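You operate a simulated robot arm through the tools that you are given. There is no shell and no other tool. Be economical: measure what you need, move in short steps, check, and stop when the job is done.

You are at the controls of a simulated robot arm. One attempt, no reset.

JOB
Set the controls near the fitting bench. At the end: the red lock knob is turned to lock; the blue air knob is turned to on; the black bar knob is turned to 2; the dark blue swing plate is set to under the plunger; whatever was shut is shut again. Leave all else as you found it, and nothing knocked over. The dark blue swing plate goes anticlockwise seen from above, to its stop.

It is judged by the outcome, as a careful person would: the job done as asked, and still so three seconds after it is handed in. It fails if anything else is knocked over, pushed out of place, dropped, spilled or broken.

ROBOT AND FRAMES
A 7-joint arm with a two-finger gripper, fixed in place. Base frame: the origin is at the foot of the arm, x ahead of it, y to its left, z up; the work surface is at about z = 0.86. Units: m, degrees, N and s.
With the tool pointing down near the work surface it reaches from about 0.34 to 0.72 m from the base axis. Its first joint turns from -66.0 to 66.0 degrees. Payload 2.45 kg.
The TCP is the grasp point between the finger pads, 0.026 m short of the fingertips. In the tool frame z runs along the fingers and y along their closing line. Largest opening 0.096 m; the body of the gripper starts 0.069 m behind the TCP.
Orientation is told as [roll, pitch, yaw] about the base's x, y, z axes, in that order, counted from this pose: with the fingers straight down and closing along the base's y, the tool's x points along the base's -x, its y along +y and its z along -z.

CONTROLS
- The arm moves only by the tool send_rows. Its argument "steps" is a list that holds one entry, the list of rows, each a list of 7 numbers: the opening in per cent of the stroke, from 0 (shut) to 100 (fully open), then the shift along the tool's x, y, z in mm, then the turn, a rotation vector about the tool's x, y, z in degrees. In form: [[[fingers, tx, ty, tz, wx, wy, wz], ...]]. A call has 1 to 20 rows; each row shifts and turns the commanded pose from where the row before left it, along the tool's axes as they then stand. Each row takes 0.2 s and may step no farther than 0.05 m and 8.6 degrees from the row before; otherwise, or with a gripper value out of range, the whole call is refused. A pose out of reach is approached as far as the arm can. The call stops where the force on the tool passes 40 N (or 10 N more than at its start, if that is more) or the arm is blocked; 0.2 s more then pass. Each finger halts on what it meets, pressing with about 28 N; the grip force reading is that of the motor and also rises with nothing between the fingers. The clock runs only during rows and for 0.2 s after the last one: add rows that do not move to give the fingers time. The reply holds the time, the measured pose of the TCP, the force on the tool along the base axes, the opening and the grip force, in the units named above and with some noise, with the torque about the TCP (base axes, N m) and any sound that the robot's microphone picked up.
- Cameras (640 x 400 px; columns grow to the right, rows downward): "scene" is fixed at [0.1632, -0.3903, 1.4185]; the picture's right is [0.72, -0.70, 0.00], its down [-0.45, -0.46, -0.76] and it looks along [0.53, 0.55, -0.65] (base axes); focal length 259 px, centre (320, 200). "wrist" rides on the gripper at [0.082, 0.003, -0.098] in the tool frame; the picture's right is [-0.04, 1.00, 0.00], its down [-0.73, -0.03, -0.68] and it looks along [-0.68, -0.03, 0.73] (tool axes); focal length 256 px, centre (320, 200). There is no depth. A picture from a camera that has moved, and an enlarged one, comes with that camera's place and axes in the base frame and with its lens. The place of the scene camera against the robot may be out by one fixed shift of up to 0.012 m in any direction.
- camera(camera): a new picture of that camera. No time passes.
- enlarge(camera, box): a new picture of the part [left, top, right, bottom] of that camera's present view, enlarged. No time passes.
- job_done(): hands the job in; it is judged then, once.

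Work in short steps. Places have to be worked out from the pictures, the camera data and where the tool is seen: move nearer, look again, correct. Check each grasp and each placing, and mend what went wrong. You have 90 turns and 46 pictures in all, those below and enlarged ones among them. Open the gripper and draw the arm clear of the work before you hand the job in, unless the task says otherwise; then end with one line.

The tools are called by a JSON object that holds its "fn" and its "kwargs". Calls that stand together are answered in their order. send_rows: Moves the arm, as the interface text tells. Its arguments: {"type":"object","properties":{"steps":{"type":"array","items":{"type":"array","items":{"type":"array","items":{"type":"number"}}}}},"required":["steps"]} The other tools are called the same way: camera (camera) takes a picture; enlarge (camera, box) takes an enlarged picture of a part of a camera's view; job_done () hands the job in.

At the start:

```text
time_s: 0.0
tcp_pos: [0.3478, 0.0964, 1.2372]
orientation: [0.0, 0.0, 0.0]
ft_force: [-0.2, 0.4, 0.4]
moment: [0.0, 0.0, 0.03]
opening: 0.0958
grip_force: 0.1
```

scene: 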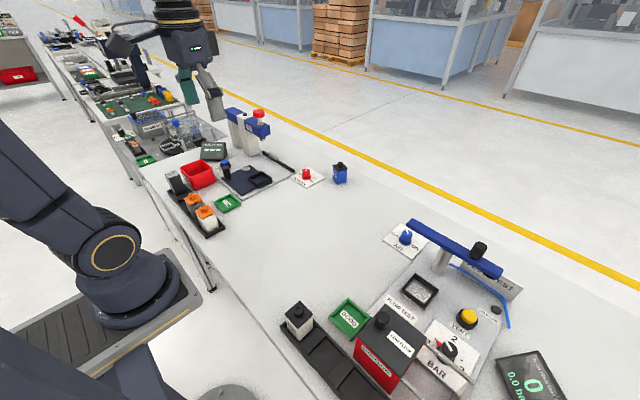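
wrist: 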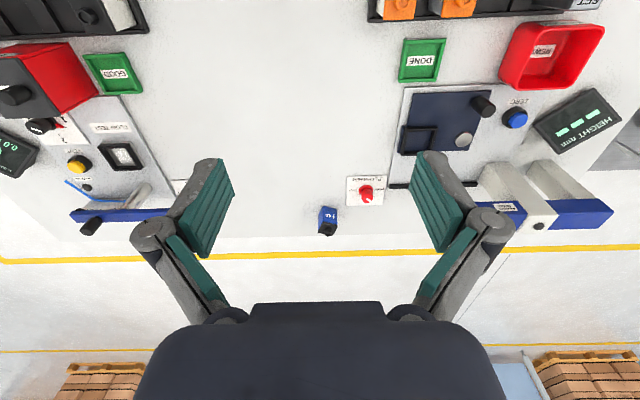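

The scene shows a height gauge station (left, with red knob and swing plate) and a leak-test station (right, with blue air knob and black bar knob). I enlarge both for details.

{"fn": "enlarge", "kwargs": {"camera": "scene", "box": [160, 90, 360, 215]}}

{"fn": "enlarge", "kwargs": {"camera": "scene", "box": [340, 210, 580, 400]}}

{"fn": "enlarge", "kwargs": {"camera": "wrist", "box": [320, 0, 640, 240]}}

{"fn": "enlarge", "kwargs": {"camera": "wrist", "box": [0, 0, 240, 240]}}

```text
3.20 times, centred on (260, 152) of scene
camera zoom: at [0.1632, -0.3903, 1.4185], right [0.72, -0.7, 0.0], down [-0.45, -0.46, -0.76], along [0.53, 0.55, -0.65], focal length 828 px, centre (512, 352)
```

zoom: 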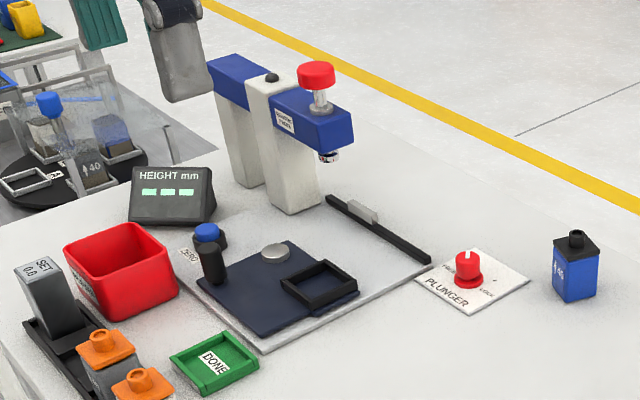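

```text
2.11 times, centred on (460, 305) of scene
camera zoom: at [0.1632, -0.3903, 1.4185], right [0.72, -0.7, 0.0], down [-0.45, -0.46, -0.76], along [0.53, 0.55, -0.65], focal length 545 px, centre (25, -21)
```

zoom: 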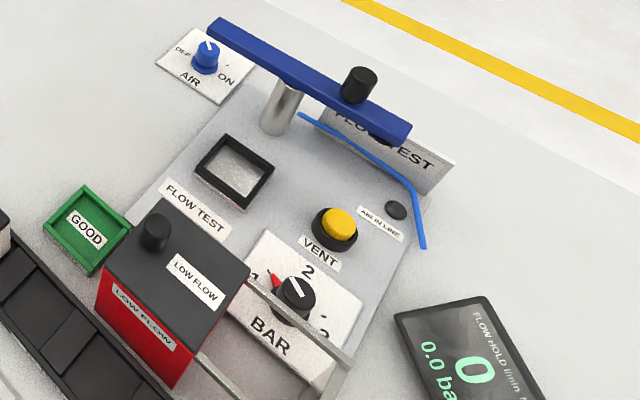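

```text
1.67 times, centred on (480, 120) of wrist
camera zoom: at [0.2683, 0.1002, 1.336], right [0.04, 1.0, 0.0], down [0.73, -0.03, 0.68], along [0.68, -0.03, -0.73], focal length 427 px, centre (53, 333)
```

zoom: 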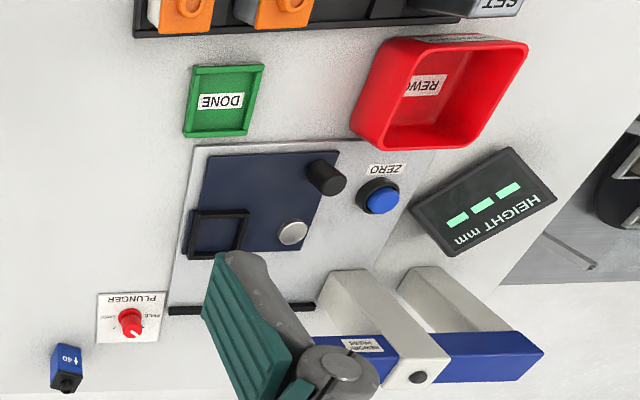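

```text
1.67 times, centred on (120, 120) of wrist
camera zoom: at [0.2683, 0.1002, 1.336], right [0.04, 1.0, 0.0], down [0.73, -0.03, 0.68], along [0.68, -0.03, -0.73], focal length 427 px, centre (653, 333)
```

zoom: 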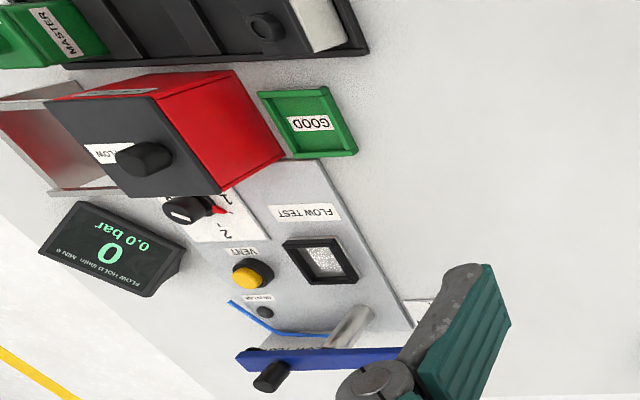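

The swing plate pivot looks to be near (0.54, 0.377), with its handle post near (0.465, 0.376). I move above it for a closer view.

{"fn": "send_rows", "kwargs": {"steps": [[[60, -5, 44, 22, 0, 0, 0], [60, -5, 44, 22, 0, 0, 0], [60, -5, 44, 22, 0, 0, 0], [60, 0, 44, 22, 0, 0, 0], [60, 0, 44, 22, 0, 0, 0], [60, 0, 40, 20, 0, 0, 0], [60, 0, 0, 0, 0, 0, 0]]]}}

{"fn": "camera", "kwargs": {"camera": "wrist"}}

```text
time_s: 1.6
tcp_pos: [0.3593, 0.3561, 1.1075]
orientation: [0.0, 0.0, 0.1]
ft_force: [-0.9, 0.1, 0.6]
moment: [-0.01, -0.02, 0.0]
opening: 0.0578
grip_force: 0.0
```

```text
39 pictures are left
camera wrist: at [0.2801, 0.3599, 1.2063], right [0.04, 1.0, 0.0], down [0.73, -0.03, 0.68], along [0.68, -0.03, -0.73], focal length 256 px, centre (320, 200)
```

wrist: 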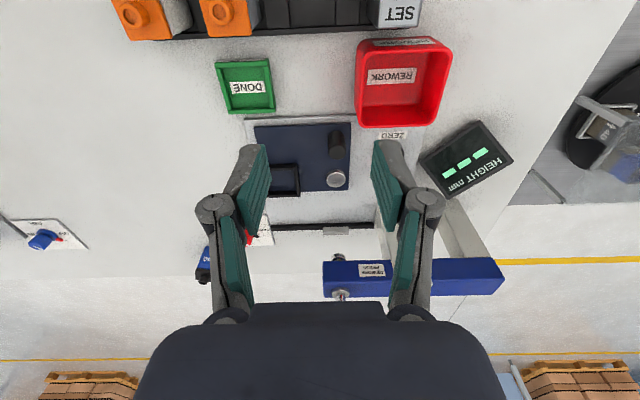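

The post stands at about (0.466, 0.375) with its top near z 0.905. I move above it and check before lowering.

{"fn": "send_rows", "kwargs": {"steps": [[[52, -36, 6, 20, 0, 0, 0], [52, -36, 6, 35, 0, 0, 0], [52, -35, 7, 40, 0, 0, 0], [52, 0, 0, 37, 0, 0, 0], [52, 0, 0, 0, 0, 0, 0], [52, 0, 0, 0, 0, 0, 0]]]}}

{"fn": "camera", "kwargs": {"camera": "wrist"}}

{"fn": "enlarge", "kwargs": {"camera": "scene", "box": [160, 90, 360, 215]}}

```text
refused: row 2 steps farther than a row can; nothing moved
```

```text
38 pictures are left
camera wrist: at [0.2801, 0.3599, 1.2063], right [0.04, 1.0, 0.0], down [0.73, -0.03, 0.68], along [0.68, -0.03, -0.73], focal length 256 px, centre (320, 200)
```

wrist: 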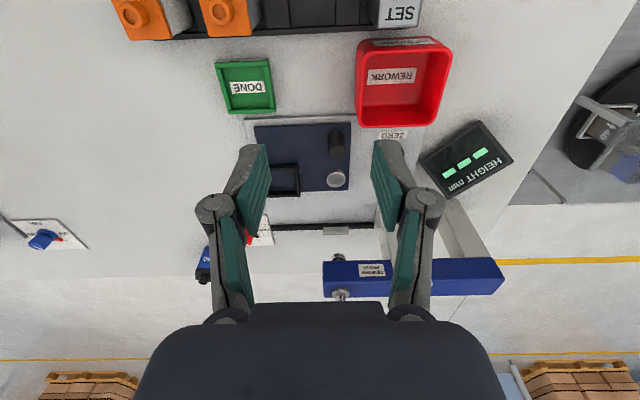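

```text
3.20 times, centred on (260, 152) of scene
camera zoom: at [0.1632, -0.3903, 1.4185], right [0.72, -0.7, 0.0], down [-0.45, -0.46, -0.76], along [0.53, 0.55, -0.65], focal length 828 px, centre (512, 352)
```

zoom: 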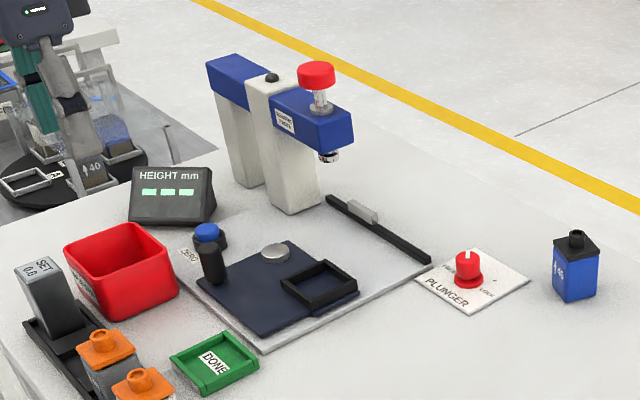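

The step was just over the limit, so I repeat the move in smaller rows.

{"fn": "send_rows", "kwargs": {"steps": [[[52, -27, 5, 25, 0, 0, 0], [52, -27, 5, 25, 0, 0, 0], [52, -27, 5, 30, 0, 0, 0], [52, -26, 4, 27, 0, 0, 0], [52, 0, 0, 30, 0, 0, 0], [52, 0, 0, 0, 0, 0, 0]]]}}

{"fn": "camera", "kwargs": {"camera": "wrist"}}

{"fn": "enlarge", "kwargs": {"camera": "scene", "box": [160, 90, 360, 215]}}

```text
time_s: 3.0
tcp_pos: [0.47, 0.3765, 0.9711]
orientation: [0.0, 0.0, 0.0]
ft_force: [-0.3, 0.3, 0.4]
moment: [0.03, -0.01, 0.03]
opening: 0.0497
grip_force: 0.1
```

```text
36 pictures are left
camera wrist: at [0.3901, 0.3801, 1.0688], right [0.04, 1.0, 0.0], down [0.73, -0.03, 0.68], along [0.68, -0.03, -0.73], focal length 256 px, centre (320, 200)
```

wrist: 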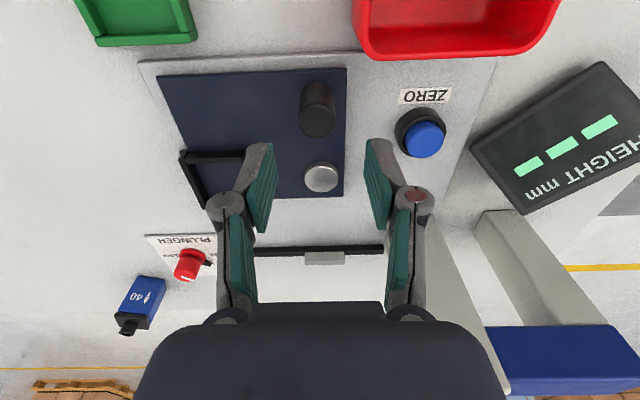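

```text
3.20 times, centred on (260, 152) of scene
camera zoom: at [0.1632, -0.3903, 1.4185], right [0.72, -0.7, 0.0], down [-0.45, -0.46, -0.76], along [0.53, 0.55, -0.65], focal length 828 px, centre (512, 352)
```

zoom: 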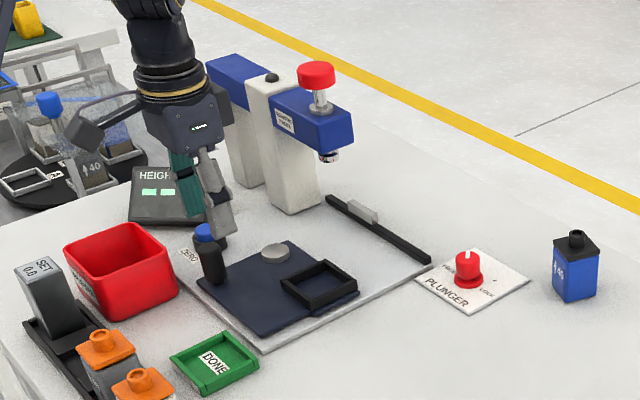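

The post is at about (0.465, 0.374), under the open fingers. I lower onto it and close.

{"fn": "send_rows", "kwargs": {"steps": [[[52, 4, -2, 25, 0, 0, 0], [52, 0, 0, 25, 0, 0, 0], [52, 0, 0, 18, 0, 0, 0], [30, 0, 0, 0, 0, 0, 0], [15, 0, 0, 0, 0, 0, 0], [0, 0, 0, 0, 0, 0, 0], [0, 0, 0, 0, 0, 0, 0]]]}}

{"fn": "enlarge", "kwargs": {"camera": "scene", "box": [160, 90, 360, 215]}}

```text
time_s: 4.6
tcp_pos: [0.4652, 0.3746, 0.9032]
orientation: [0.0, 0.0, 0.1]
ft_force: [0.3, 0.6, -4.7]
moment: [-0.01, -0.29, 0.04]
opening: 0.0232
grip_force: 45.1
```

```text
3.20 times, centred on (260, 152) of scene
camera zoom: at [0.1632, -0.3902, 1.4185], right [0.72, -0.7, 0.0], down [-0.45, -0.46, -0.76], along [0.53, 0.55, -0.65], focal length 828 px, centre (512, 352)
```

zoom: 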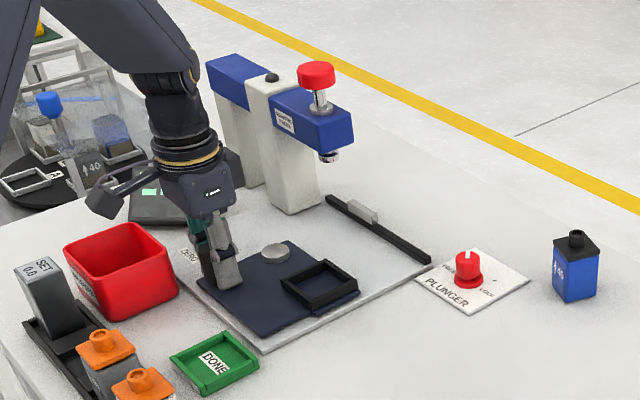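

The post is gripped (23 mm). I swing it anticlockwise about the pivot at (0.540, 0.3745), turning the tool with it, first by 40°.

{"fn": "send_rows", "kwargs": {"steps": [[[0, -0.73, -10.44, 0, 0, 0, -8], [0, -0.73, -10.44, 0, 0, 0, -8], [0, -0.73, -10.44, 0, 0, 0, -8], [0, -0.73, -10.44, 0, 0, 0, -8], [0, -0.73, -10.44, 0, 0, 0, -8]]]}}

{"fn": "enlarge", "kwargs": {"camera": "scene", "box": [160, 90, 360, 215]}}

```text
time_s: 5.8
tcp_pos: [0.4851, 0.3259, 0.9031]
orientation: [0.0, -0.2, 40.2]
ft_force: [9.1, 7.6, -7.6]
moment: [-0.21, 0.43, -0.09]
opening: 0.023
grip_force: 44.7
```

```text
3.20 times, centred on (260, 152) of scene
camera zoom: at [0.1635, -0.39, 1.4185], right [0.72, -0.7, 0.0], down [-0.45, -0.46, -0.76], along [0.53, 0.55, -0.65], focal length 828 px, centre (512, 352)
```

zoom: 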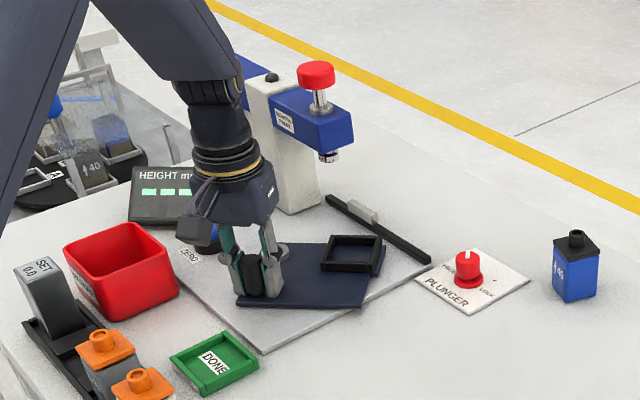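

The plate is following; there is a slight inward pull, so I correct the radius by 2 mm and continue.

{"fn": "send_rows", "kwargs": {"steps": [[[0, -2.8, -10.2, 0, 0, 0, -8], [0, -0.71, -10.2, 0, 0, 0, -8], [0, -0.71, -10.2, 0, 0, 0, -8]]]}}

{"fn": "enlarge", "kwargs": {"camera": "scene", "box": [160, 90, 360, 215]}}

```text
time_s: 6.6
tcp_pos: [0.509, 0.3098, 0.9016]
orientation: [0.1, -0.1, 64.1]
ft_force: [7.2, 17.5, -9.8]
moment: [-0.11, 0.07, -0.02]
opening: 0.0232
grip_force: 45.1
```

```text
3.20 times, centred on (260, 152) of scene
camera zoom: at [0.1635, -0.3897, 1.4186], right [0.72, -0.7, 0.0], down [-0.45, -0.47, -0.76], along [0.53, 0.55, -0.65], focal length 828 px, centre (512, 352)
```

zoom: 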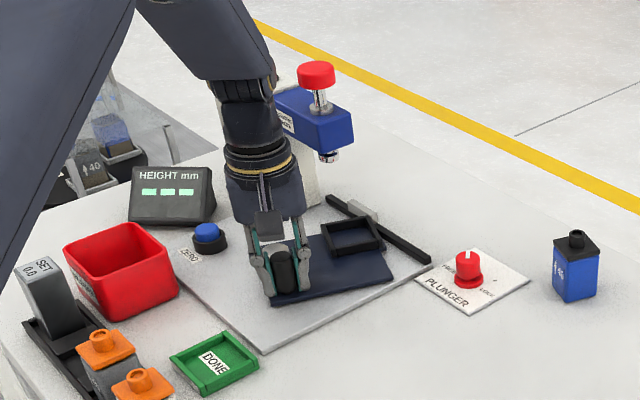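

A circle fit gives a pivot of (0.535, 0.3746) and R of 0.070. I continue along that arc toward the stop.

{"fn": "send_rows", "kwargs": {"steps": [[[0, -2.4, -9.9, 0, 0, 0, -8], [0, -1.35, -9.65, 0, 0, 0, -8], [0, -1.2, -9.2, 0, 0, 0, -8]]]}}

{"fn": "enlarge", "kwargs": {"camera": "scene", "box": [160, 90, 360, 215]}}

```text
time_s: 7.4
tcp_pos: [0.5349, 0.3051, 0.9029]
orientation: [0.3, 0.0, 88.2]
ft_force: [-8.9, 12.3, -3.6]
moment: [0.95, 0.13, -0.38]
opening: 0.0231
grip_force: 45.5
```

```text
3.20 times, centred on (260, 152) of scene
camera zoom: at [0.163, -0.39, 1.4186], right [0.72, -0.7, 0.0], down [-0.45, -0.46, -0.76], along [0.53, 0.55, -0.65], focal length 828 px, centre (512, 352)
```

zoom: 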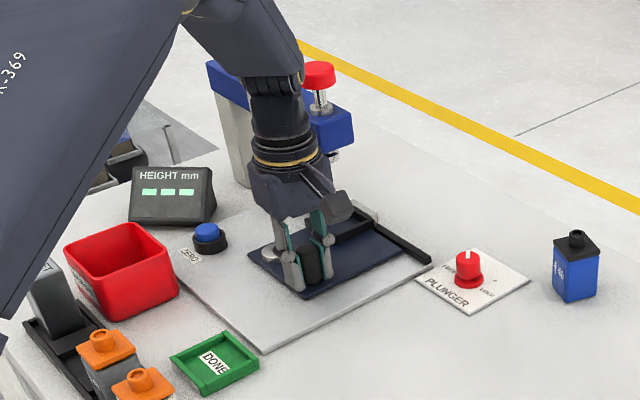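

At 90° a tangential resistance of about −9 N appears, likely the stop. I push a few millimetres more to confirm.

{"fn": "send_rows", "kwargs": {"steps": [[[0, -0.5, -1.5, 0, 0, 0, 0], [0, 0, -1.5, 0, 0, 0, 0], [0, 0, 0, 0, 0, 0, 0]]]}}

```text
time_s: 8.2
tcp_pos: [0.5364, 0.3054, 0.9023]
orientation: [0.7, 0.2, 88.1]
ft_force: [-38.2, 3.1, 8.0]
moment: [-0.71, 0.84, 0.06]
opening: 0.023
grip_force: 45.2
```

It is firmly at the stop (−38 N). I relax, open and lift straight up.

{"fn": "send_rows", "kwargs": {"steps": [[[0, 0, 2, 0, 0, 0, 0], [25, 0, 0, 0, 0, 0, 0], [50, 0, 0, 0, 0, 0, 0], [50, 0, 0, 0, 0, 0, 0], [50, 0, 0, -20, 0, 0, 0], [50, 0, 0, -40, 0, 0, 0], [50, 0, 0, -40, 0, 0, 0]]]}}

{"fn": "camera", "kwargs": {"camera": "wrist"}}

{"fn": "enlarge", "kwargs": {"camera": "scene", "box": [160, 90, 360, 215]}}

```text
time_s: 9.8
tcp_pos: [0.5401, 0.3057, 1.0027]
orientation: [0.0, 0.0, 88.1]
ft_force: [-0.5, -0.5, -0.3]
moment: [-0.01, -0.02, -0.03]
opening: 0.0481
grip_force: 0.1
```

```text
30 pictures are left
camera wrist: at [0.537, 0.2247, 1.1006], right [-1.0, 0.07, 0.0], down [0.05, 0.73, 0.68], along [0.05, 0.68, -0.73], focal length 256 px, centre (320, 200)
```

wrist: 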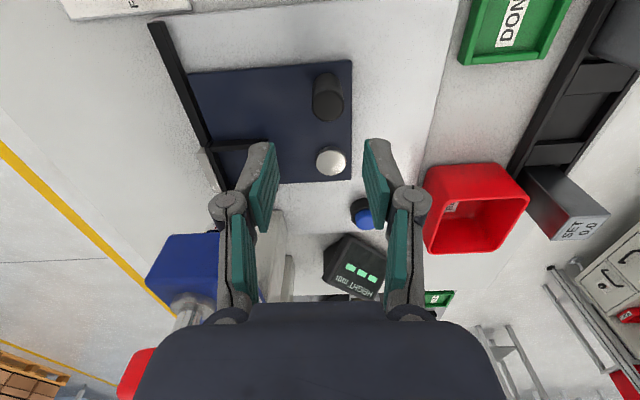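

```text
3.20 times, centred on (260, 152) of scene
camera zoom: at [0.1632, -0.3903, 1.4185], right [0.72, -0.7, 0.0], down [-0.45, -0.46, -0.76], along [0.53, 0.55, -0.65], focal length 828 px, centre (512, 352)
```

zoom: 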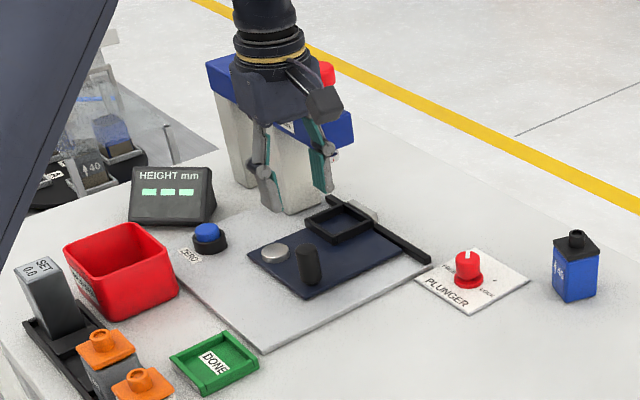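

The plate is under the plunger, against the stop bar. I back off toward −y and rotate back to yaw 0 to look at the red plunger-lock knob.

{"fn": "send_rows", "kwargs": {"steps": [[[60, 45, 0, -15, 0, 0, 0], [60, 45, 0, -15, 0, 0, 0], [60, 0, 0, -10, 0, 0, 8], [60, 0, 0, 0, 0, 0, 8], [60, 0, 0, 0, 0, 0, 8], [60, 0, 0, 0, 0, 0, 8], [60, 0, 0, 0, 0, 0, 8], [60, 0, 0, 0, 0, 0, 8], [60, 0, 0, 0, 0, 0, 8], [60, 0, 0, 0, 0, 0, 8], [60, 0, 0, 0, 0, 0, 8], [60, 0, 0, 0, 0, 0, 8], [60, 0, 0, 0, 0, 0, 8]]]}}

{"fn": "camera", "kwargs": {"camera": "wrist"}}

{"fn": "enlarge", "kwargs": {"camera": "scene", "box": [276, 150, 340, 190]}}

```text
time_s: 12.6
tcp_pos: [0.5361, 0.2148, 1.0436]
orientation: [0.0, 0.1, 0.0]
ft_force: [-0.2, 0.0, -0.5]
moment: [0.04, -0.01, -0.01]
opening: 0.0574
grip_force: 0.1
```

```text
28 pictures are left
camera wrist: at [0.4559, 0.218, 1.1415], right [0.04, 1.0, 0.0], down [0.73, -0.03, 0.68], along [0.68, -0.03, -0.73], focal length 256 px, centre (320, 200)
```

wrist: 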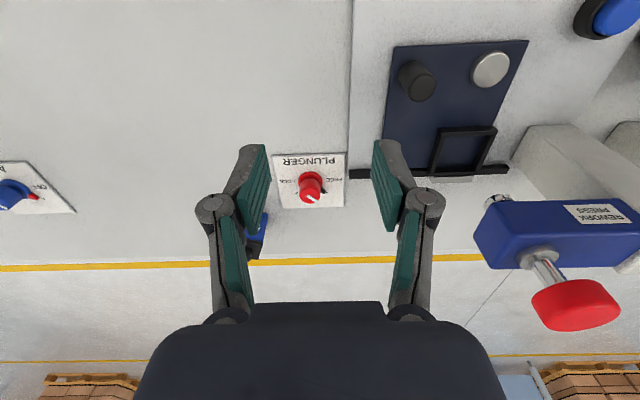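

```text
10.00 times, centred on (308, 170) of scene
camera zoom: at [0.1632, -0.3903, 1.4185], right [0.72, -0.7, 0.0], down [-0.45, -0.46, -0.76], along [0.53, 0.55, -0.65], focal length 2587 px, centre (440, 500)
```

zoom: 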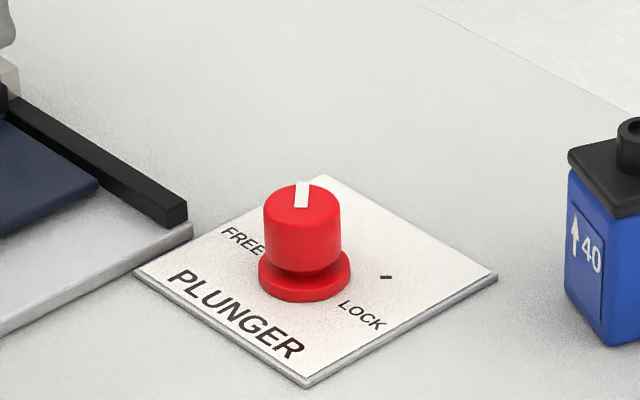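

{"fn": "enlarge", "kwargs": {"camera": "wrist", "box": [265, 145, 361, 205]}}

```text
6.67 times, centred on (313, 175) of wrist
camera zoom: at [0.4559, 0.218, 1.1415], right [0.04, 1.0, 0.0], down [0.73, -0.03, 0.68], along [0.68, -0.03, -0.73], focal length 1707 px, centre (367, 367)
```

zoom: 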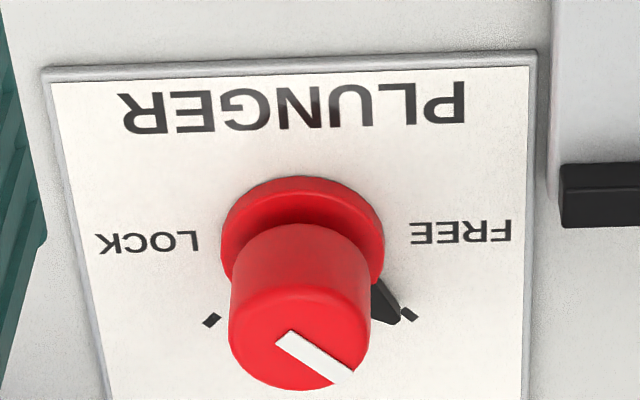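

The pointer sits on the FREE tick (+45°) and LOCK is at −45°, so it needs a 90° clockwise turn. The knob is at about (0.673, 0.195) with its top near 0.90; I go above it and pre-rotate to +45°.

{"fn": "send_rows", "kwargs": {"steps": [[[50, -34, -5, 18, 0, 0, 0], [50, -34, -5, 18, 0, 0, 0], [50, -34, -5, 18, 0, 0, 0], [50, -35, -5, 18, 0, 0, 0], [50, 0, 0, 0, 0, 0, -7.5], [50, 0, 0, 0, 0, 0, -7.5], [50, 0, 0, 0, 0, 0, -7.5], [50, 0, 0, 0, 0, 0, -7.5], [50, 0, 0, 0, 0, 0, -7.5], [50, 0, 0, 0, 0, 0, -7.5], [50, 0, 0, 0, 0, 0, 0]]]}}

{"fn": "camera", "kwargs": {"camera": "wrist"}}

```text
time_s: 15.0
tcp_pos: [0.6734, 0.1944, 0.9724]
orientation: [0.0, 0.0, 45.1]
ft_force: [0.7, -0.1, 0.0]
moment: [0.0, 0.03, 0.02]
opening: 0.0481
grip_force: 0.1
```

```text
25 pictures are left
camera wrist: at [0.6149, 0.1399, 1.0688], right [-0.68, 0.73, 0.0], down [0.54, 0.5, 0.68], along [0.5, 0.46, -0.73], focal length 256 px, centre (320, 200)
```

wrist: 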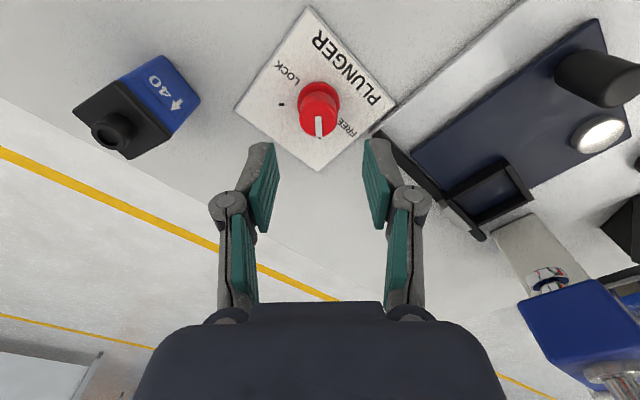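

The knob is centred between the fingers. I lower to z≈0.905 and grip.

{"fn": "send_rows", "kwargs": {"steps": [[[40, 0, 0, 25, 0, 0, 0], [40, 0, 0, 25, 0, 0, 0], [40, 0, 0, 17, 0, 0, 0], [20, 0, 0, 0, 0, 0, 0], [0, 0, 0, 0, 0, 0, 0], [0, 0, 0, 0, 0, 0, 0]]]}}

```text
time_s: 16.4
tcp_pos: [0.6731, 0.194, 0.9029]
orientation: [-0.1, 0.1, 45.0]
ft_force: [6.2, -4.7, -5.9]
moment: [0.21, -0.71, 0.0]
opening: 0.0267
grip_force: 45.2
```

Gripped at 27 mm, matching the knob. I turn it clockwise by 88°.

{"fn": "send_rows", "kwargs": {"steps": [[[0, 0, 0, 0, 0, 0, 8], [0, 0, 0, 0, 0, 0, 8], [0, 0, 0, 0, 0, 0, 8], [0, 0, 0, 0, 0, 0, 8], [0, 0, 0, 0, 0, 0, 8], [0, 0, 0, 0, 0, 0, 8], [0, 0, 0, 0, 0, 0, 8], [0, 0, 0, 0, 0, 0, 8], [0, 0, 0, 0, 0, 0, 8], [0, 0, 0, 0, 0, 0, 8], [0, 0, 0, 0, 0, 0, 8]]]}}

```text
time_s: 18.8
tcp_pos: [0.6739, 0.1962, 0.9025]
orientation: [0.3, 0.1, -43.1]
ft_force: [17.1, 10.2, -27.1]
moment: [-0.38, -1.02, 0.05]
opening: 0.0267
grip_force: 45.1
```

{"fn": "send_rows", "kwargs": {"steps": [[[0, 0, 0, 0, 0, 0, 2], [25, 0, 0, 0, 0, 0, 0], [45, 0, 0, 0, 0, 0, 0], [45, 0, 0, 0, 0, 0, 0], [45, 0, 0, -30, 0, 0, 0], [45, 0, 0, -40, 0, 0, 0], [45, 0, 0, 0, 0, 0, 0]]]}}

{"fn": "enlarge", "kwargs": {"camera": "wrist", "box": [240, 50, 400, 150]}}

```text
time_s: 20.4
tcp_pos: [0.6728, 0.1953, 0.9738]
orientation: [0.0, 0.0, -45.0]
ft_force: [0.5, 0.5, 0.4]
moment: [-0.01, 0.0, -0.05]
opening: 0.043
grip_force: 0.1
```

```text
4.00 times, centred on (320, 100) of wrist
camera zoom: at [0.6187, 0.2564, 1.0723], right [0.73, 0.68, 0.0], down [0.5, -0.54, 0.68], along [0.46, -0.5, -0.73], focal length 1024 px, centre (320, 600)
```

zoom: 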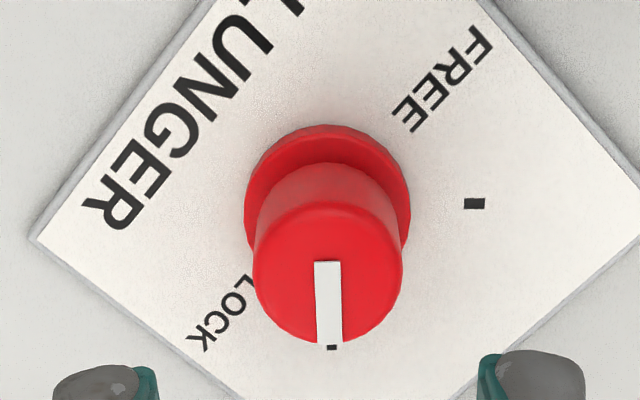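

The red knob points at LOCK. I lift, rotate to yaw 0 and go to view the AIR knob.

{"fn": "send_rows", "kwargs": {"steps": [[[60, 0, 0, -40, 0, 0, 0], [60, 0, 0, -20, 0, 0, -7.5], [60, 0, 0, 0, 0, 0, -7.5], [60, 0, 0, 0, 0, 0, -7.5], [60, 0, 0, 0, 0, 0, -7.5], [60, 0, 0, 0, 0, 0, -7.5], [60, 0, 0, 0, 0, 0, -7.5], [60, 19, -43, -9, 0, 0, 0], [60, 19, -43, -9, 0, 0, 0], [60, 19, -43, -9, 0, 0, 0], [60, 19, -43, -9, 0, 0, 0], [60, 19, -43, -9, 0, 0, 0], [60, 19, -43, -9, 0, 0, 0], [60, 19, -43, -9, 0, 0, 0], [60, 19, -43, -9, 0, 0, 0], [60, 0, 0, 0, 0, 0, 0]]]}}

{"fn": "camera", "kwargs": {"camera": "wrist"}}

```text
time_s: 23.8
tcp_pos: [0.5208, -0.1488, 1.1087]
orientation: [0.1, 0.0, 0.1]
ft_force: [-0.4, 0.3, -0.9]
moment: [0.03, 0.0, -0.04]
opening: 0.0578
grip_force: 0.0
```

```text
23 pictures are left
camera wrist: at [0.4414, -0.1468, 1.2061], right [0.04, 1.0, 0.0], down [0.73, -0.03, 0.68], along [0.68, -0.03, -0.73], focal length 256 px, centre (320, 200)
```

wrist: 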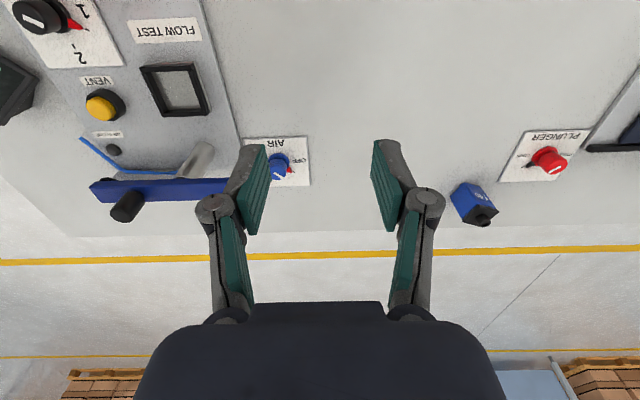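

The AIR knob is near (0.667, −0.22). The blue beam end is at about (0.61, −0.23, 0.98), so I must keep the wrist camera away from it. I enlarge the knob and the LOW FLOW/BAR area.

{"fn": "enlarge", "kwargs": {"camera": "wrist", "box": [240, 125, 336, 185]}}

```text
6.67 times, centred on (288, 155) of wrist
camera zoom: at [0.4414, -0.1468, 1.2061], right [0.04, 1.0, 0.0], down [0.73, -0.03, 0.68], along [0.68, -0.03, -0.73], focal length 1707 px, centre (533, 500)
```

zoom: 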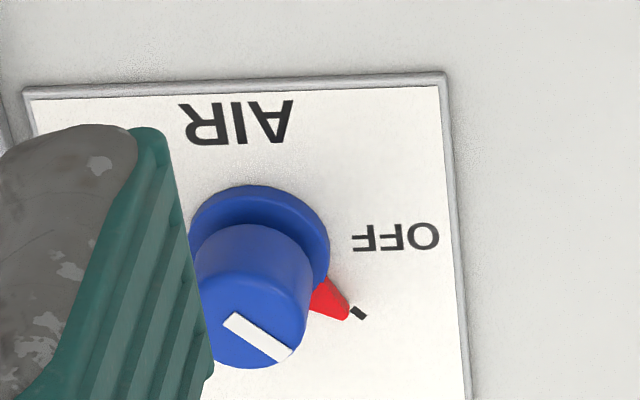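

Same layout: OFF at +45°, ON expected at −45°, so clockwise 90°. I'll use yaw −45 → −135 so the camera stays on the side away from the beam; first I test that range up here.

{"fn": "send_rows", "kwargs": {"steps": [[[50, -30, 0, 0, 0, 0, 8], [50, -30, 0, 0, 0, 0, 8], [50, 0, 0, 0, 0, 0, 8], [50, 0, 0, 0, 0, 0, 8], [50, 0, 0, 0, 0, 0, 8], [50, 0, 0, 0, 0, 0, 8], [50, 0, 0, 0, 0, 0, 8], [50, 0, 0, 0, 0, 0, 8], [50, 0, 0, 0, 0, 0, 8], [50, 0, 0, 0, 0, 0, 8], [50, 0, 0, 0, 0, 0, 8], [50, 0, 0, 0, 0, 0, 8], [50, 0, 0, 0, 0, 0, 8], [50, 0, 0, 0, 0, 0, 8], [50, 0, 0, 0, 0, 0, 8], [50, 0, 0, 0, 0, 0, 8], [50, 0, 0, 0, 0, 0, 8], [50, 0, 0, 0, 0, 0, 0]]]}}

{"fn": "camera", "kwargs": {"camera": "wrist"}}

```text
time_s: 27.6
tcp_pos: [0.5808, -0.1544, 1.1051]
orientation: [0.1, 0.0, -136.2]
ft_force: [-0.1, -0.7, -0.4]
moment: [-0.01, -0.01, -0.04]
opening: 0.0482
grip_force: 0.0
```

```text
21 pictures are left
camera wrist: at [0.6435, -0.0988, 1.2038], right [0.66, -0.75, 0.0], down [-0.55, -0.49, 0.68], along [-0.51, -0.45, -0.73], focal length 256 px, centre (320, 200)
```

wrist: 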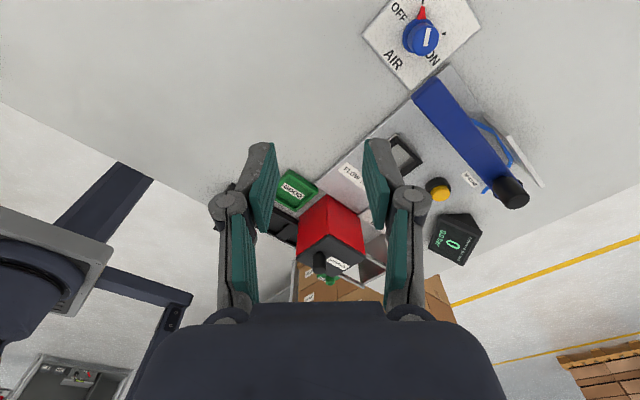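

The range to −136° is reachable. The beam spans about x 0.627–0.653 from y≈−0.22 onward, so the gripper's closing line must stay between yaw −120 and −170. I test −168 here and plan two 45–48° bites.

{"fn": "send_rows", "kwargs": {"steps": [[[45, 0, 0, 0, 0, 0, 8], [45, 0, 0, 0, 0, 0, 8], [45, 0, 0, 0, 0, 0, 8], [45, 0, 0, 0, 0, 0, 8], [45, 0, 0, 0, 0, 0, 0]]]}}

```text
time_s: 28.8
tcp_pos: [0.5804, -0.154, 1.1058]
orientation: [0.0, -0.1, -168.1]
ft_force: [0.6, 0.1, -0.7]
moment: [0.02, -0.01, 0.0]
opening: 0.0434
grip_force: 0.1
```

−168 is reachable. I rotate to −120 and move above the knob at z≈1.05 to look.

{"fn": "send_rows", "kwargs": {"steps": [[[45, 0, 0, 0, 0, 0, -8], [45, 0, 0, 0, 0, 0, -8], [45, 0, 0, 0, 0, 0, -8], [45, 0, 0, 0, 0, 0, -8], [45, 0, 0, 0, 0, 0, -8], [45, 0, 0, 0, 0, 0, -8], [45, -4, 37, 18, 0, 0, 0], [45, -4, 37, 18, 0, 0, 0], [45, -3.5, 36, 20, 0, 0, 0], [45, 0, 0, 0, 0, 0, 0]]]}}

{"fn": "camera", "kwargs": {"camera": "wrist"}}

{"fn": "enlarge", "kwargs": {"camera": "scene", "box": [340, 170, 532, 290]}}

```text
time_s: 31.0
tcp_pos: [0.6718, -0.2179, 1.0494]
orientation: [-0.2, 0.0, -120.0]
ft_force: [0.4, 0.5, -0.5]
moment: [0.0, -0.02, 0.02]
opening: 0.0432
grip_force: 0.0
```

```text
20 pictures are left
camera wrist: at [0.7174, -0.1492, 1.1471], right [0.85, -0.53, 0.0], down [-0.39, -0.62, 0.68], along [-0.36, -0.57, -0.73], focal length 256 px, centre (320, 200)
```

wrist: 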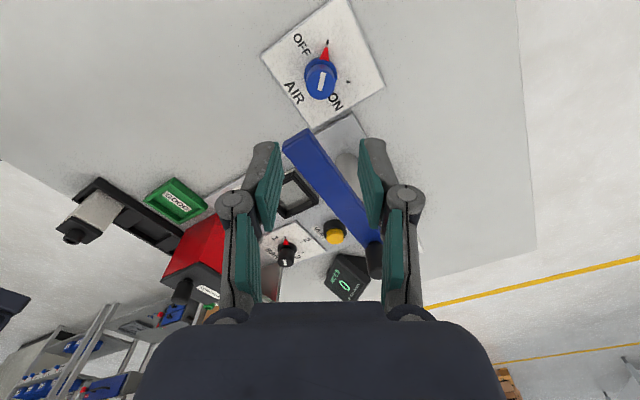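

```text
3.33 times, centred on (436, 230) of scene
camera zoom: at [0.1632, -0.3903, 1.4185], right [0.72, -0.7, 0.0], down [-0.45, -0.46, -0.76], along [0.53, 0.55, -0.65], focal length 862 px, centre (-67, 100)
```

zoom: 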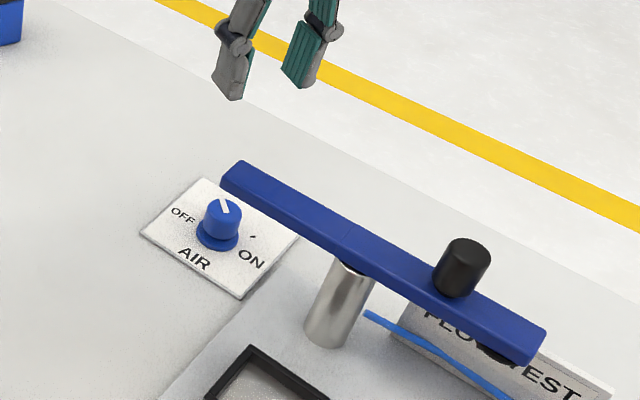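

Triangulating with the scene offset, the beam top is at about z 0.965 and its corner at (0.659, −0.224). At TCP z 0.91 the gripper body passes above it and the fingers at −120 stay clear. I descend and grip.

{"fn": "send_rows", "kwargs": {"steps": [[[42, 0, 0, 35, 0, 0, 0], [42, 0, 0, 35, 0, 0, 0], [42, 0, 0, 35, 0, 0, 0], [42, 0, 0, 20, 0, 0, 0], [42, 0, 0, 14, 0, 0, 0], [20, 0, 0, 0, 0, 0, 0], [0, 0, 0, 0, 0, 0, 0], [0, 0, 0, 0, 0, 0, 0]]]}}

{"fn": "enlarge", "kwargs": {"camera": "scene", "box": [340, 170, 532, 290]}}

```text
time_s: 32.8
tcp_pos: [0.6717, -0.2187, 0.9107]
orientation: [0.3, 0.0, -120.0]
ft_force: [21.2, -11.3, -9.7]
moment: [-0.17, -0.53, 0.09]
opening: 0.0278
grip_force: 44.0
```

```text
3.33 times, centred on (436, 230) of scene
camera zoom: at [0.1639, -0.3907, 1.4183], right [0.72, -0.7, 0.0], down [-0.45, -0.46, -0.76], along [0.53, 0.55, -0.65], focal length 862 px, centre (-67, 100)
```

zoom: 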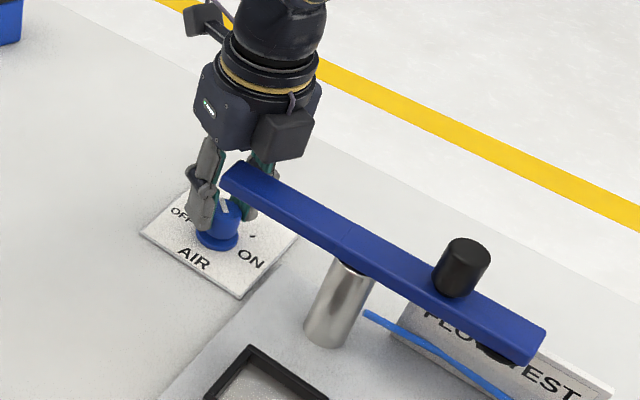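

Gripped; the side force along tool +y says the knob sits about 1.5 mm that way. I recentre and turn 48° clockwise.

{"fn": "send_rows", "kwargs": {"steps": [[[0, 0, 1.5, 0, 0, 0, 0], [0, 0, 0, 0, 0, 0, 8], [0, 0, 0, 0, 0, 0, 8], [0, 0, 0, 0, 0, 0, 8], [0, 0, 0, 0, 0, 0, 8], [0, 0, 0, 0, 0, 0, 8], [0, 0, 0, 0, 0, 0, 8]]]}}

```text
time_s: 34.4
tcp_pos: [0.6752, -0.2208, 0.9107]
orientation: [0.3, 0.4, -168.1]
ft_force: [28.7, -16.2, -10.1]
moment: [-0.36, 0.04, 0.09]
opening: 0.0274
grip_force: 44.8
```

A side force has grown, so I release here, lift clear and look at what the knob did.

{"fn": "send_rows", "kwargs": {"steps": [[[20, 0, 0, 0, 0, 0, 0], [42, 0, 0, 0, 0, 0, 0], [42, 0, 0, 0, 0, 0, 0], [42, 0, 0, -30, 0, 0, 0], [42, 0, 0, -40, 0, 0, 0], [42, 0, 0, 0, 0, 0, 0]]]}}

{"fn": "camera", "kwargs": {"camera": "wrist"}}

```text
time_s: 35.8
tcp_pos: [0.6704, -0.2187, 0.9816]
orientation: [0.0, 0.0, -168.0]
ft_force: [-0.1, 0.0, 0.3]
moment: [0.01, -0.03, 0.02]
opening: 0.0405
grip_force: 0.1
```

```text
17 pictures are left
camera wrist: at [0.7536, -0.2048, 1.0795], right [0.17, -0.99, 0.0], down [-0.72, -0.12, 0.68], along [-0.67, -0.12, -0.73], focal length 256 px, centre (320, 200)
```

wrist: 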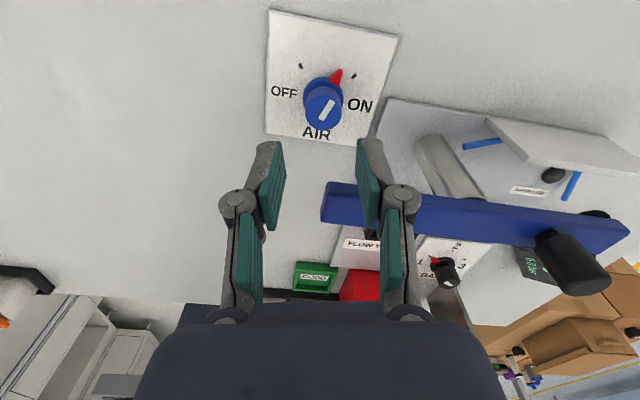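

The knob turned most of the way, and its centre is rather at (0.676, −0.221). I enlarge to measure the remaining angle.

{"fn": "enlarge", "kwargs": {"camera": "wrist", "box": [256, 40, 400, 130]}}

```text
4.44 times, centred on (328, 85) of wrist
camera zoom: at [0.7536, -0.2048, 1.0795], right [0.17, -0.99, 0.0], down [-0.72, -0.12, 0.68], along [-0.67, -0.12, -0.73], focal length 1138 px, centre (284, 711)
```

zoom: 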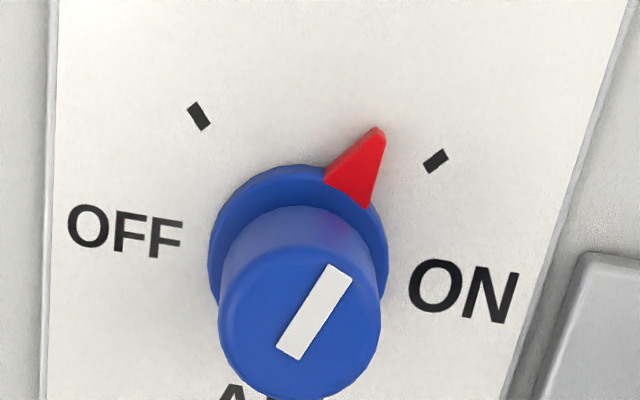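

The pointer is at about −22° with ON at −46°, so ≈25° remains. I rotate back to −136, recentre to (0.674, −0.222), lower, grip and turn 25°.

{"fn": "send_rows", "kwargs": {"steps": [[[42, 0, 0, 0, 0, 0, -8], [42, 0, 0, 0, 0, 0, -8], [42, 0, 0, 0, 0, 0, -8], [42, 0, 0, 0, 0, 0, -8], [42, 0.4, 4.6, 0, 0, 0, 0], [42, 0, 0, 35, 0, 0, 0], [42, 0, 0, 35, 0, 0, 0], [20, 0, 0, 0, 0, 0, 0], [0, 0, 0, 0, 0, 0, 0], [0, 0, 0, 0, 0, 0, 0]]]}}

```text
time_s: 38.0
tcp_pos: [0.6743, -0.2194, 0.9097]
orientation: [-0.7, 0.0, -135.8]
ft_force: [-24.6, 22.5, 8.2]
moment: [0.63, 0.32, -0.15]
opening: 0.0273
grip_force: 41.8
```

The force now says I'm about 2 mm too far along tool y; I recentre.

{"fn": "send_rows", "kwargs": {"steps": [[[0, 0, -2, 0, 0, 0, 0], [0, 0, 0, 0, 0, 0, 0]]]}}

```text
time_s: 38.6
tcp_pos: [0.6731, -0.2178, 0.9088]
orientation: [-0.2, 0.0, -135.9]
ft_force: [-11.1, 20.6, -3.7]
moment: [0.23, 0.48, -0.11]
opening: 0.0274
grip_force: 44.5
```

{"fn": "send_rows", "kwargs": {"steps": [[[0, 0, -1.3, 0, 0, 0, 0], [0, 0, 0, 0, 0, 0, 8], [0, 0, 0, 0, 0, 0, 8], [0, 0, 0, 0, 0, 0, 8], [0, 0, 0, 0, 0, 0, 0]]]}}

```text
time_s: 39.8
tcp_pos: [0.6739, -0.2213, 0.9091]
orientation: [0.0, -0.1, -160.1]
ft_force: [10.7, 5.6, -23.0]
moment: [0.11, -0.78, 0.0]
opening: 0.0271
grip_force: 45.2
```

Forces are moderate now. I release, lift and check the pointer.

{"fn": "send_rows", "kwargs": {"steps": [[[20, 0, 0, 0, 0, 0, 0], [42, 0, 0, 0, 0, 0, 0], [42, 0, 0, 0, 0, 0, 0], [42, 0, 0, -30, 0, 0, 0], [42, 0, 0, -40, 0, 0, 0], [42, 0, 0, 0, 0, 0, 0]]]}}

{"fn": "enlarge", "kwargs": {"camera": "wrist", "box": [256, 40, 400, 130]}}

```text
time_s: 41.2
tcp_pos: [0.6714, -0.2188, 0.9828]
orientation: [-0.1, 0.0, -160.1]
ft_force: [0.4, -0.3, -1.2]
moment: [0.0, 0.03, 0.01]
opening: 0.0404
grip_force: 0.1
```

```text
4.44 times, centred on (328, 85) of wrist
camera zoom: at [0.751, -0.1936, 1.0809], right [0.3, -0.95, 0.0], down [-0.7, -0.22, 0.68], along [-0.65, -0.21, -0.73], focal length 1138 px, centre (284, 711)
```

zoom: 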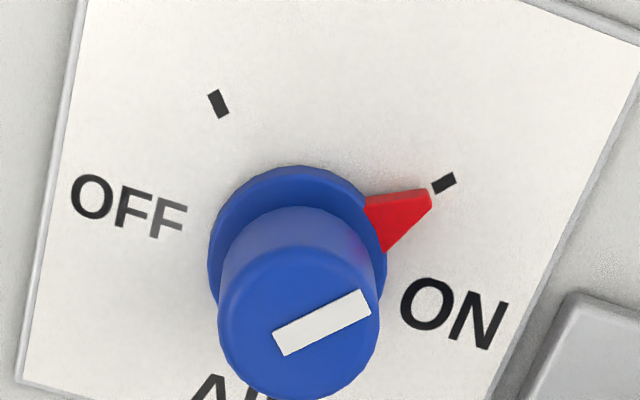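

AIR points to ON. I lift and move to view the BAR knob area near (0.48, −0.43), keeping the present yaw.

{"fn": "send_rows", "kwargs": {"steps": [[[50, 0, 0, -48, 0, 0, 0], [50, 0, 0, -48, 0, 0, 0], [50, -40.5, 23.6, -5, 0, 0, 0], [50, -40.5, 23.6, -5, 0, 0, 0], [50, -40.5, 23.6, -5, 0, 0, 0], [50, -40.5, 23.6, -5, 0, 0, 0], [50, -40.5, 23.6, -5, 0, 0, 0], [50, 0, 0, 0, 0, 0, 0]]]}}

{"fn": "camera", "kwargs": {"camera": "wrist"}}

{"fn": "enlarge", "kwargs": {"camera": "scene", "box": [340, 280, 532, 400]}}

```text
time_s: 43.0
tcp_pos: [0.523, -0.3988, 1.1026]
orientation: [0.0, 0.1, -159.8]
ft_force: [0.6, 0.1, -0.4]
moment: [-0.02, 0.01, -0.02]
opening: 0.0478
grip_force: 0.0
```

```text
14 pictures are left
camera wrist: at [0.6024, -0.3744, 1.2], right [0.31, -0.95, 0.0], down [-0.7, -0.22, 0.68], along [-0.65, -0.21, -0.73], focal length 256 px, centre (320, 200)
```

wrist: 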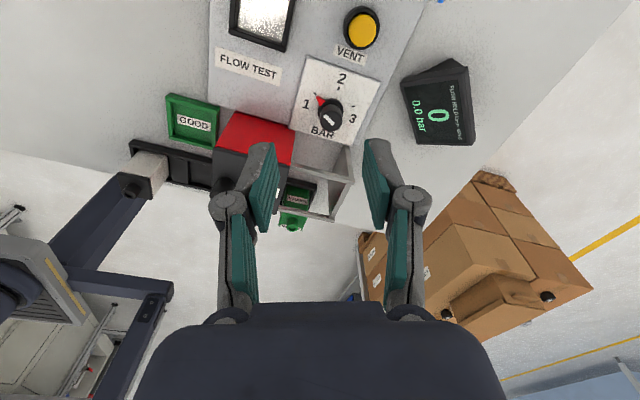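

```text
3.33 times, centred on (436, 340) of scene
camera zoom: at [0.1631, -0.3903, 1.4185], right [0.72, -0.7, 0.0], down [-0.45, -0.46, -0.76], along [0.53, 0.55, -0.65], focal length 862 px, centre (-67, -267)
```

zoom: 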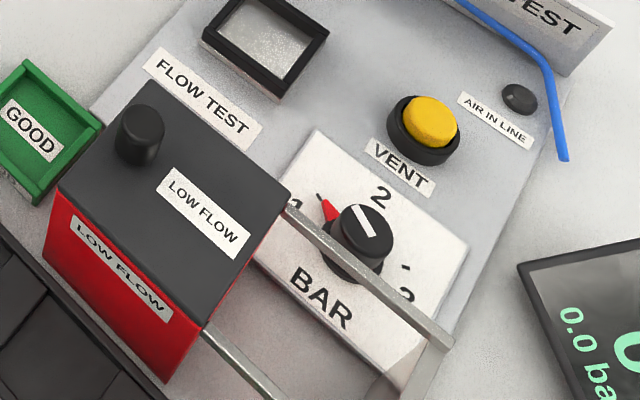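

The BAR plate: pointer on 1, 2 at the top. A bin with a lid rail lies at x≈0.425, z≈0.96, and the knob is near (0.474, −0.429). I enlarge for the tick angles.

{"fn": "enlarge", "kwargs": {"camera": "wrist", "box": [280, 55, 392, 145]}}

```text
4.44 times, centred on (336, 100) of wrist
camera zoom: at [0.6024, -0.3744, 1.2], right [0.31, -0.95, 0.0], down [-0.7, -0.22, 0.68], along [-0.65, -0.21, -0.73], focal length 1138 px, centre (249, 644)
```

zoom: 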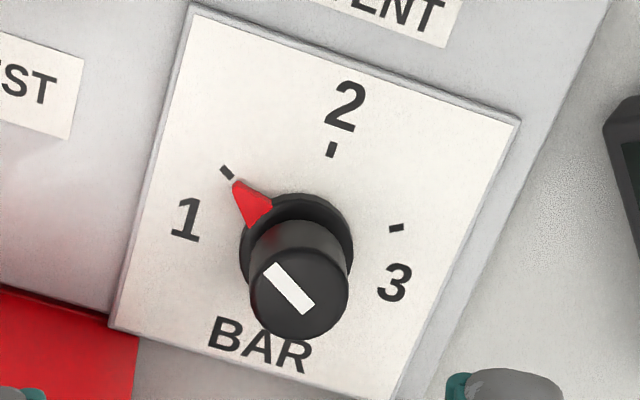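

The ticks are at +60°, 0° and −60°, so it takes a 60° clockwise turn; the centre is at about (0.470, −0.433). I move above it at yaw −140 and check.

{"fn": "send_rows", "kwargs": {"steps": [[[40, 0, 0, 0, 0, 0, -8], [40, 0, 0, 0, 0, 0, -8], [40, 0, 0, 0, 0, 0, -4], [40, -31, -4, 20, 0, 0, 0], [40, -31.6, -4, 20, 0, 0, 0], [40, 0, 0, 40, 0, 0, 0], [40, 0, 0, 37, 0, 0, 0], [40, 0, 0, 0, 0, 0, 0]]]}}

{"fn": "camera", "kwargs": {"camera": "wrist"}}

{"fn": "enlarge", "kwargs": {"camera": "scene", "box": [340, 280, 532, 400]}}

```text
time_s: 44.8
tcp_pos: [0.4698, -0.4346, 0.9846]
orientation: [0.0, 0.0, -139.9]
ft_force: [0.3, 0.0, -0.5]
moment: [0.03, -0.04, -0.01]
opening: 0.0385
grip_force: 0.1
```

```text
11 pictures are left
camera wrist: at [0.5358, -0.3839, 1.0833], right [0.61, -0.79, 0.0], down [-0.58, -0.45, 0.68], along [-0.54, -0.42, -0.73], focal length 256 px, centre (320, 200)
```

wrist: 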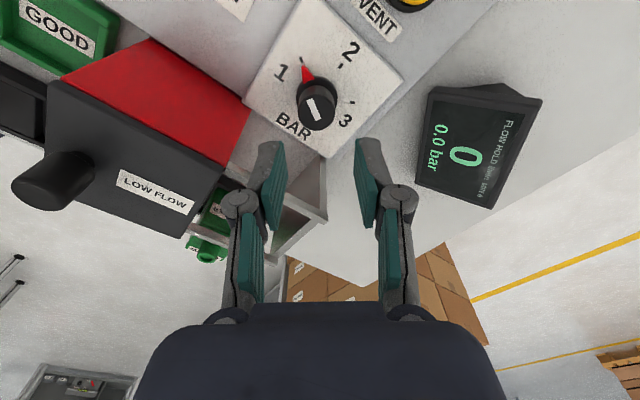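

```text
3.33 times, centred on (436, 340) of scene
camera zoom: at [0.1632, -0.3903, 1.4185], right [0.72, -0.7, 0.0], down [-0.45, -0.46, -0.76], along [0.53, 0.55, -0.65], focal length 862 px, centre (-67, -267)
```

zoom: 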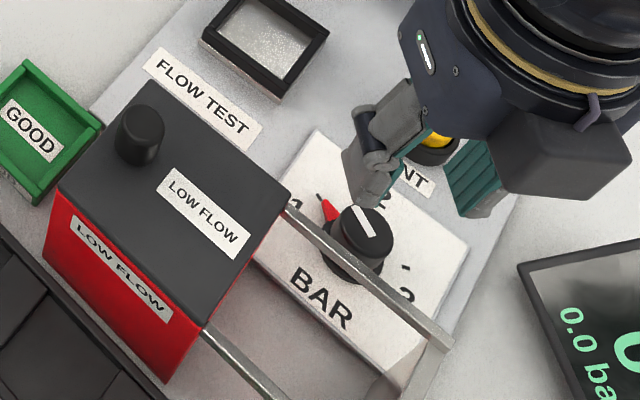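

Laterally centred; I shift 3 mm along tool x, lower to z≈0.91 in small rows and grip.

{"fn": "send_rows", "kwargs": {"steps": [[[38, 3, 0, 15, 0, 0, 0], [38, 0, 0, 20, 0, 0, 0], [38, 0, 0, 20, 0, 0, 0], [38, 0, 0, 20, 0, 0, 0], [20, 0, 0, 0, 0, 0, 0], [0, 0, 0, 0, 0, 0, 0], [0, 0, 0, 0, 0, 0, 0]]]}}

{"fn": "enlarge", "kwargs": {"camera": "scene", "box": [340, 280, 532, 400]}}

```text
time_s: 46.4
tcp_pos: [0.4705, -0.4295, 0.909]
orientation: [-0.5, 0.1, -140.0]
ft_force: [-13.9, 22.9, 3.3]
moment: [0.32, 0.14, -0.11]
opening: 0.0267
grip_force: 44.3
```

```text
3.33 times, centred on (436, 340) of scene
camera zoom: at [0.1628, -0.3897, 1.4187], right [0.72, -0.7, 0.0], down [-0.45, -0.47, -0.76], along [0.53, 0.55, -0.65], focal length 862 px, centre (-67, -267)
```

zoom: 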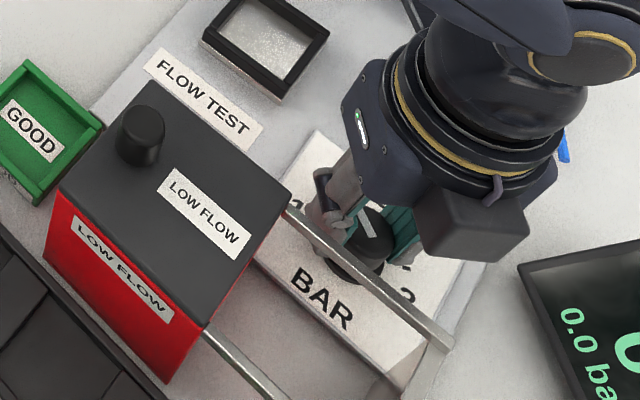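

The knob pulls along −tool y; I shift 3 mm that way and then turn 40° clockwise.

{"fn": "send_rows", "kwargs": {"steps": [[[0, 0, -3, 0, 0, 0, 0], [0, 0, 0, 0, 0, 0, 8], [0, 0, 0, 0, 0, 0, 8], [0, 0, 0, 0, 0, 0, 8], [0, 0, 0, 0, 0, 0, 8], [0, 0, 0, 0, 0, 0, 8]]]}}

```text
time_s: 47.9
tcp_pos: [0.4705, -0.4313, 0.9088]
orientation: [0.3, 0.2, -180.0]
ft_force: [4.8, -5.6, -10.7]
moment: [-0.4, -0.16, 0.03]
opening: 0.0271
grip_force: 45.1
stopped in row 6: the force on the tool passed its limit at 41 N (the readings are from after the stop); the commanded pose is now the measured one
```

It paused at −180 after a brief force peak; forces are small now. I turn slowly another 18°.

{"fn": "send_rows", "kwargs": {"steps": [[[0, 0, 0, 0, 0, 0, 5], [0, 0, 0, 0, 0, 0, 5], [0, 0, 0, 0, 0, 0, 5], [0, 0, 0, 0, 0, 0, 3]]]}}

```text
time_s: 48.9
tcp_pos: [0.4705, -0.4326, 0.9099]
orientation: [0.3, 0.3, 161.9]
ft_force: [9.8, -18.7, -15.5]
moment: [-0.03, 0.73, 0.09]
opening: 0.0267
grip_force: 45.1
```

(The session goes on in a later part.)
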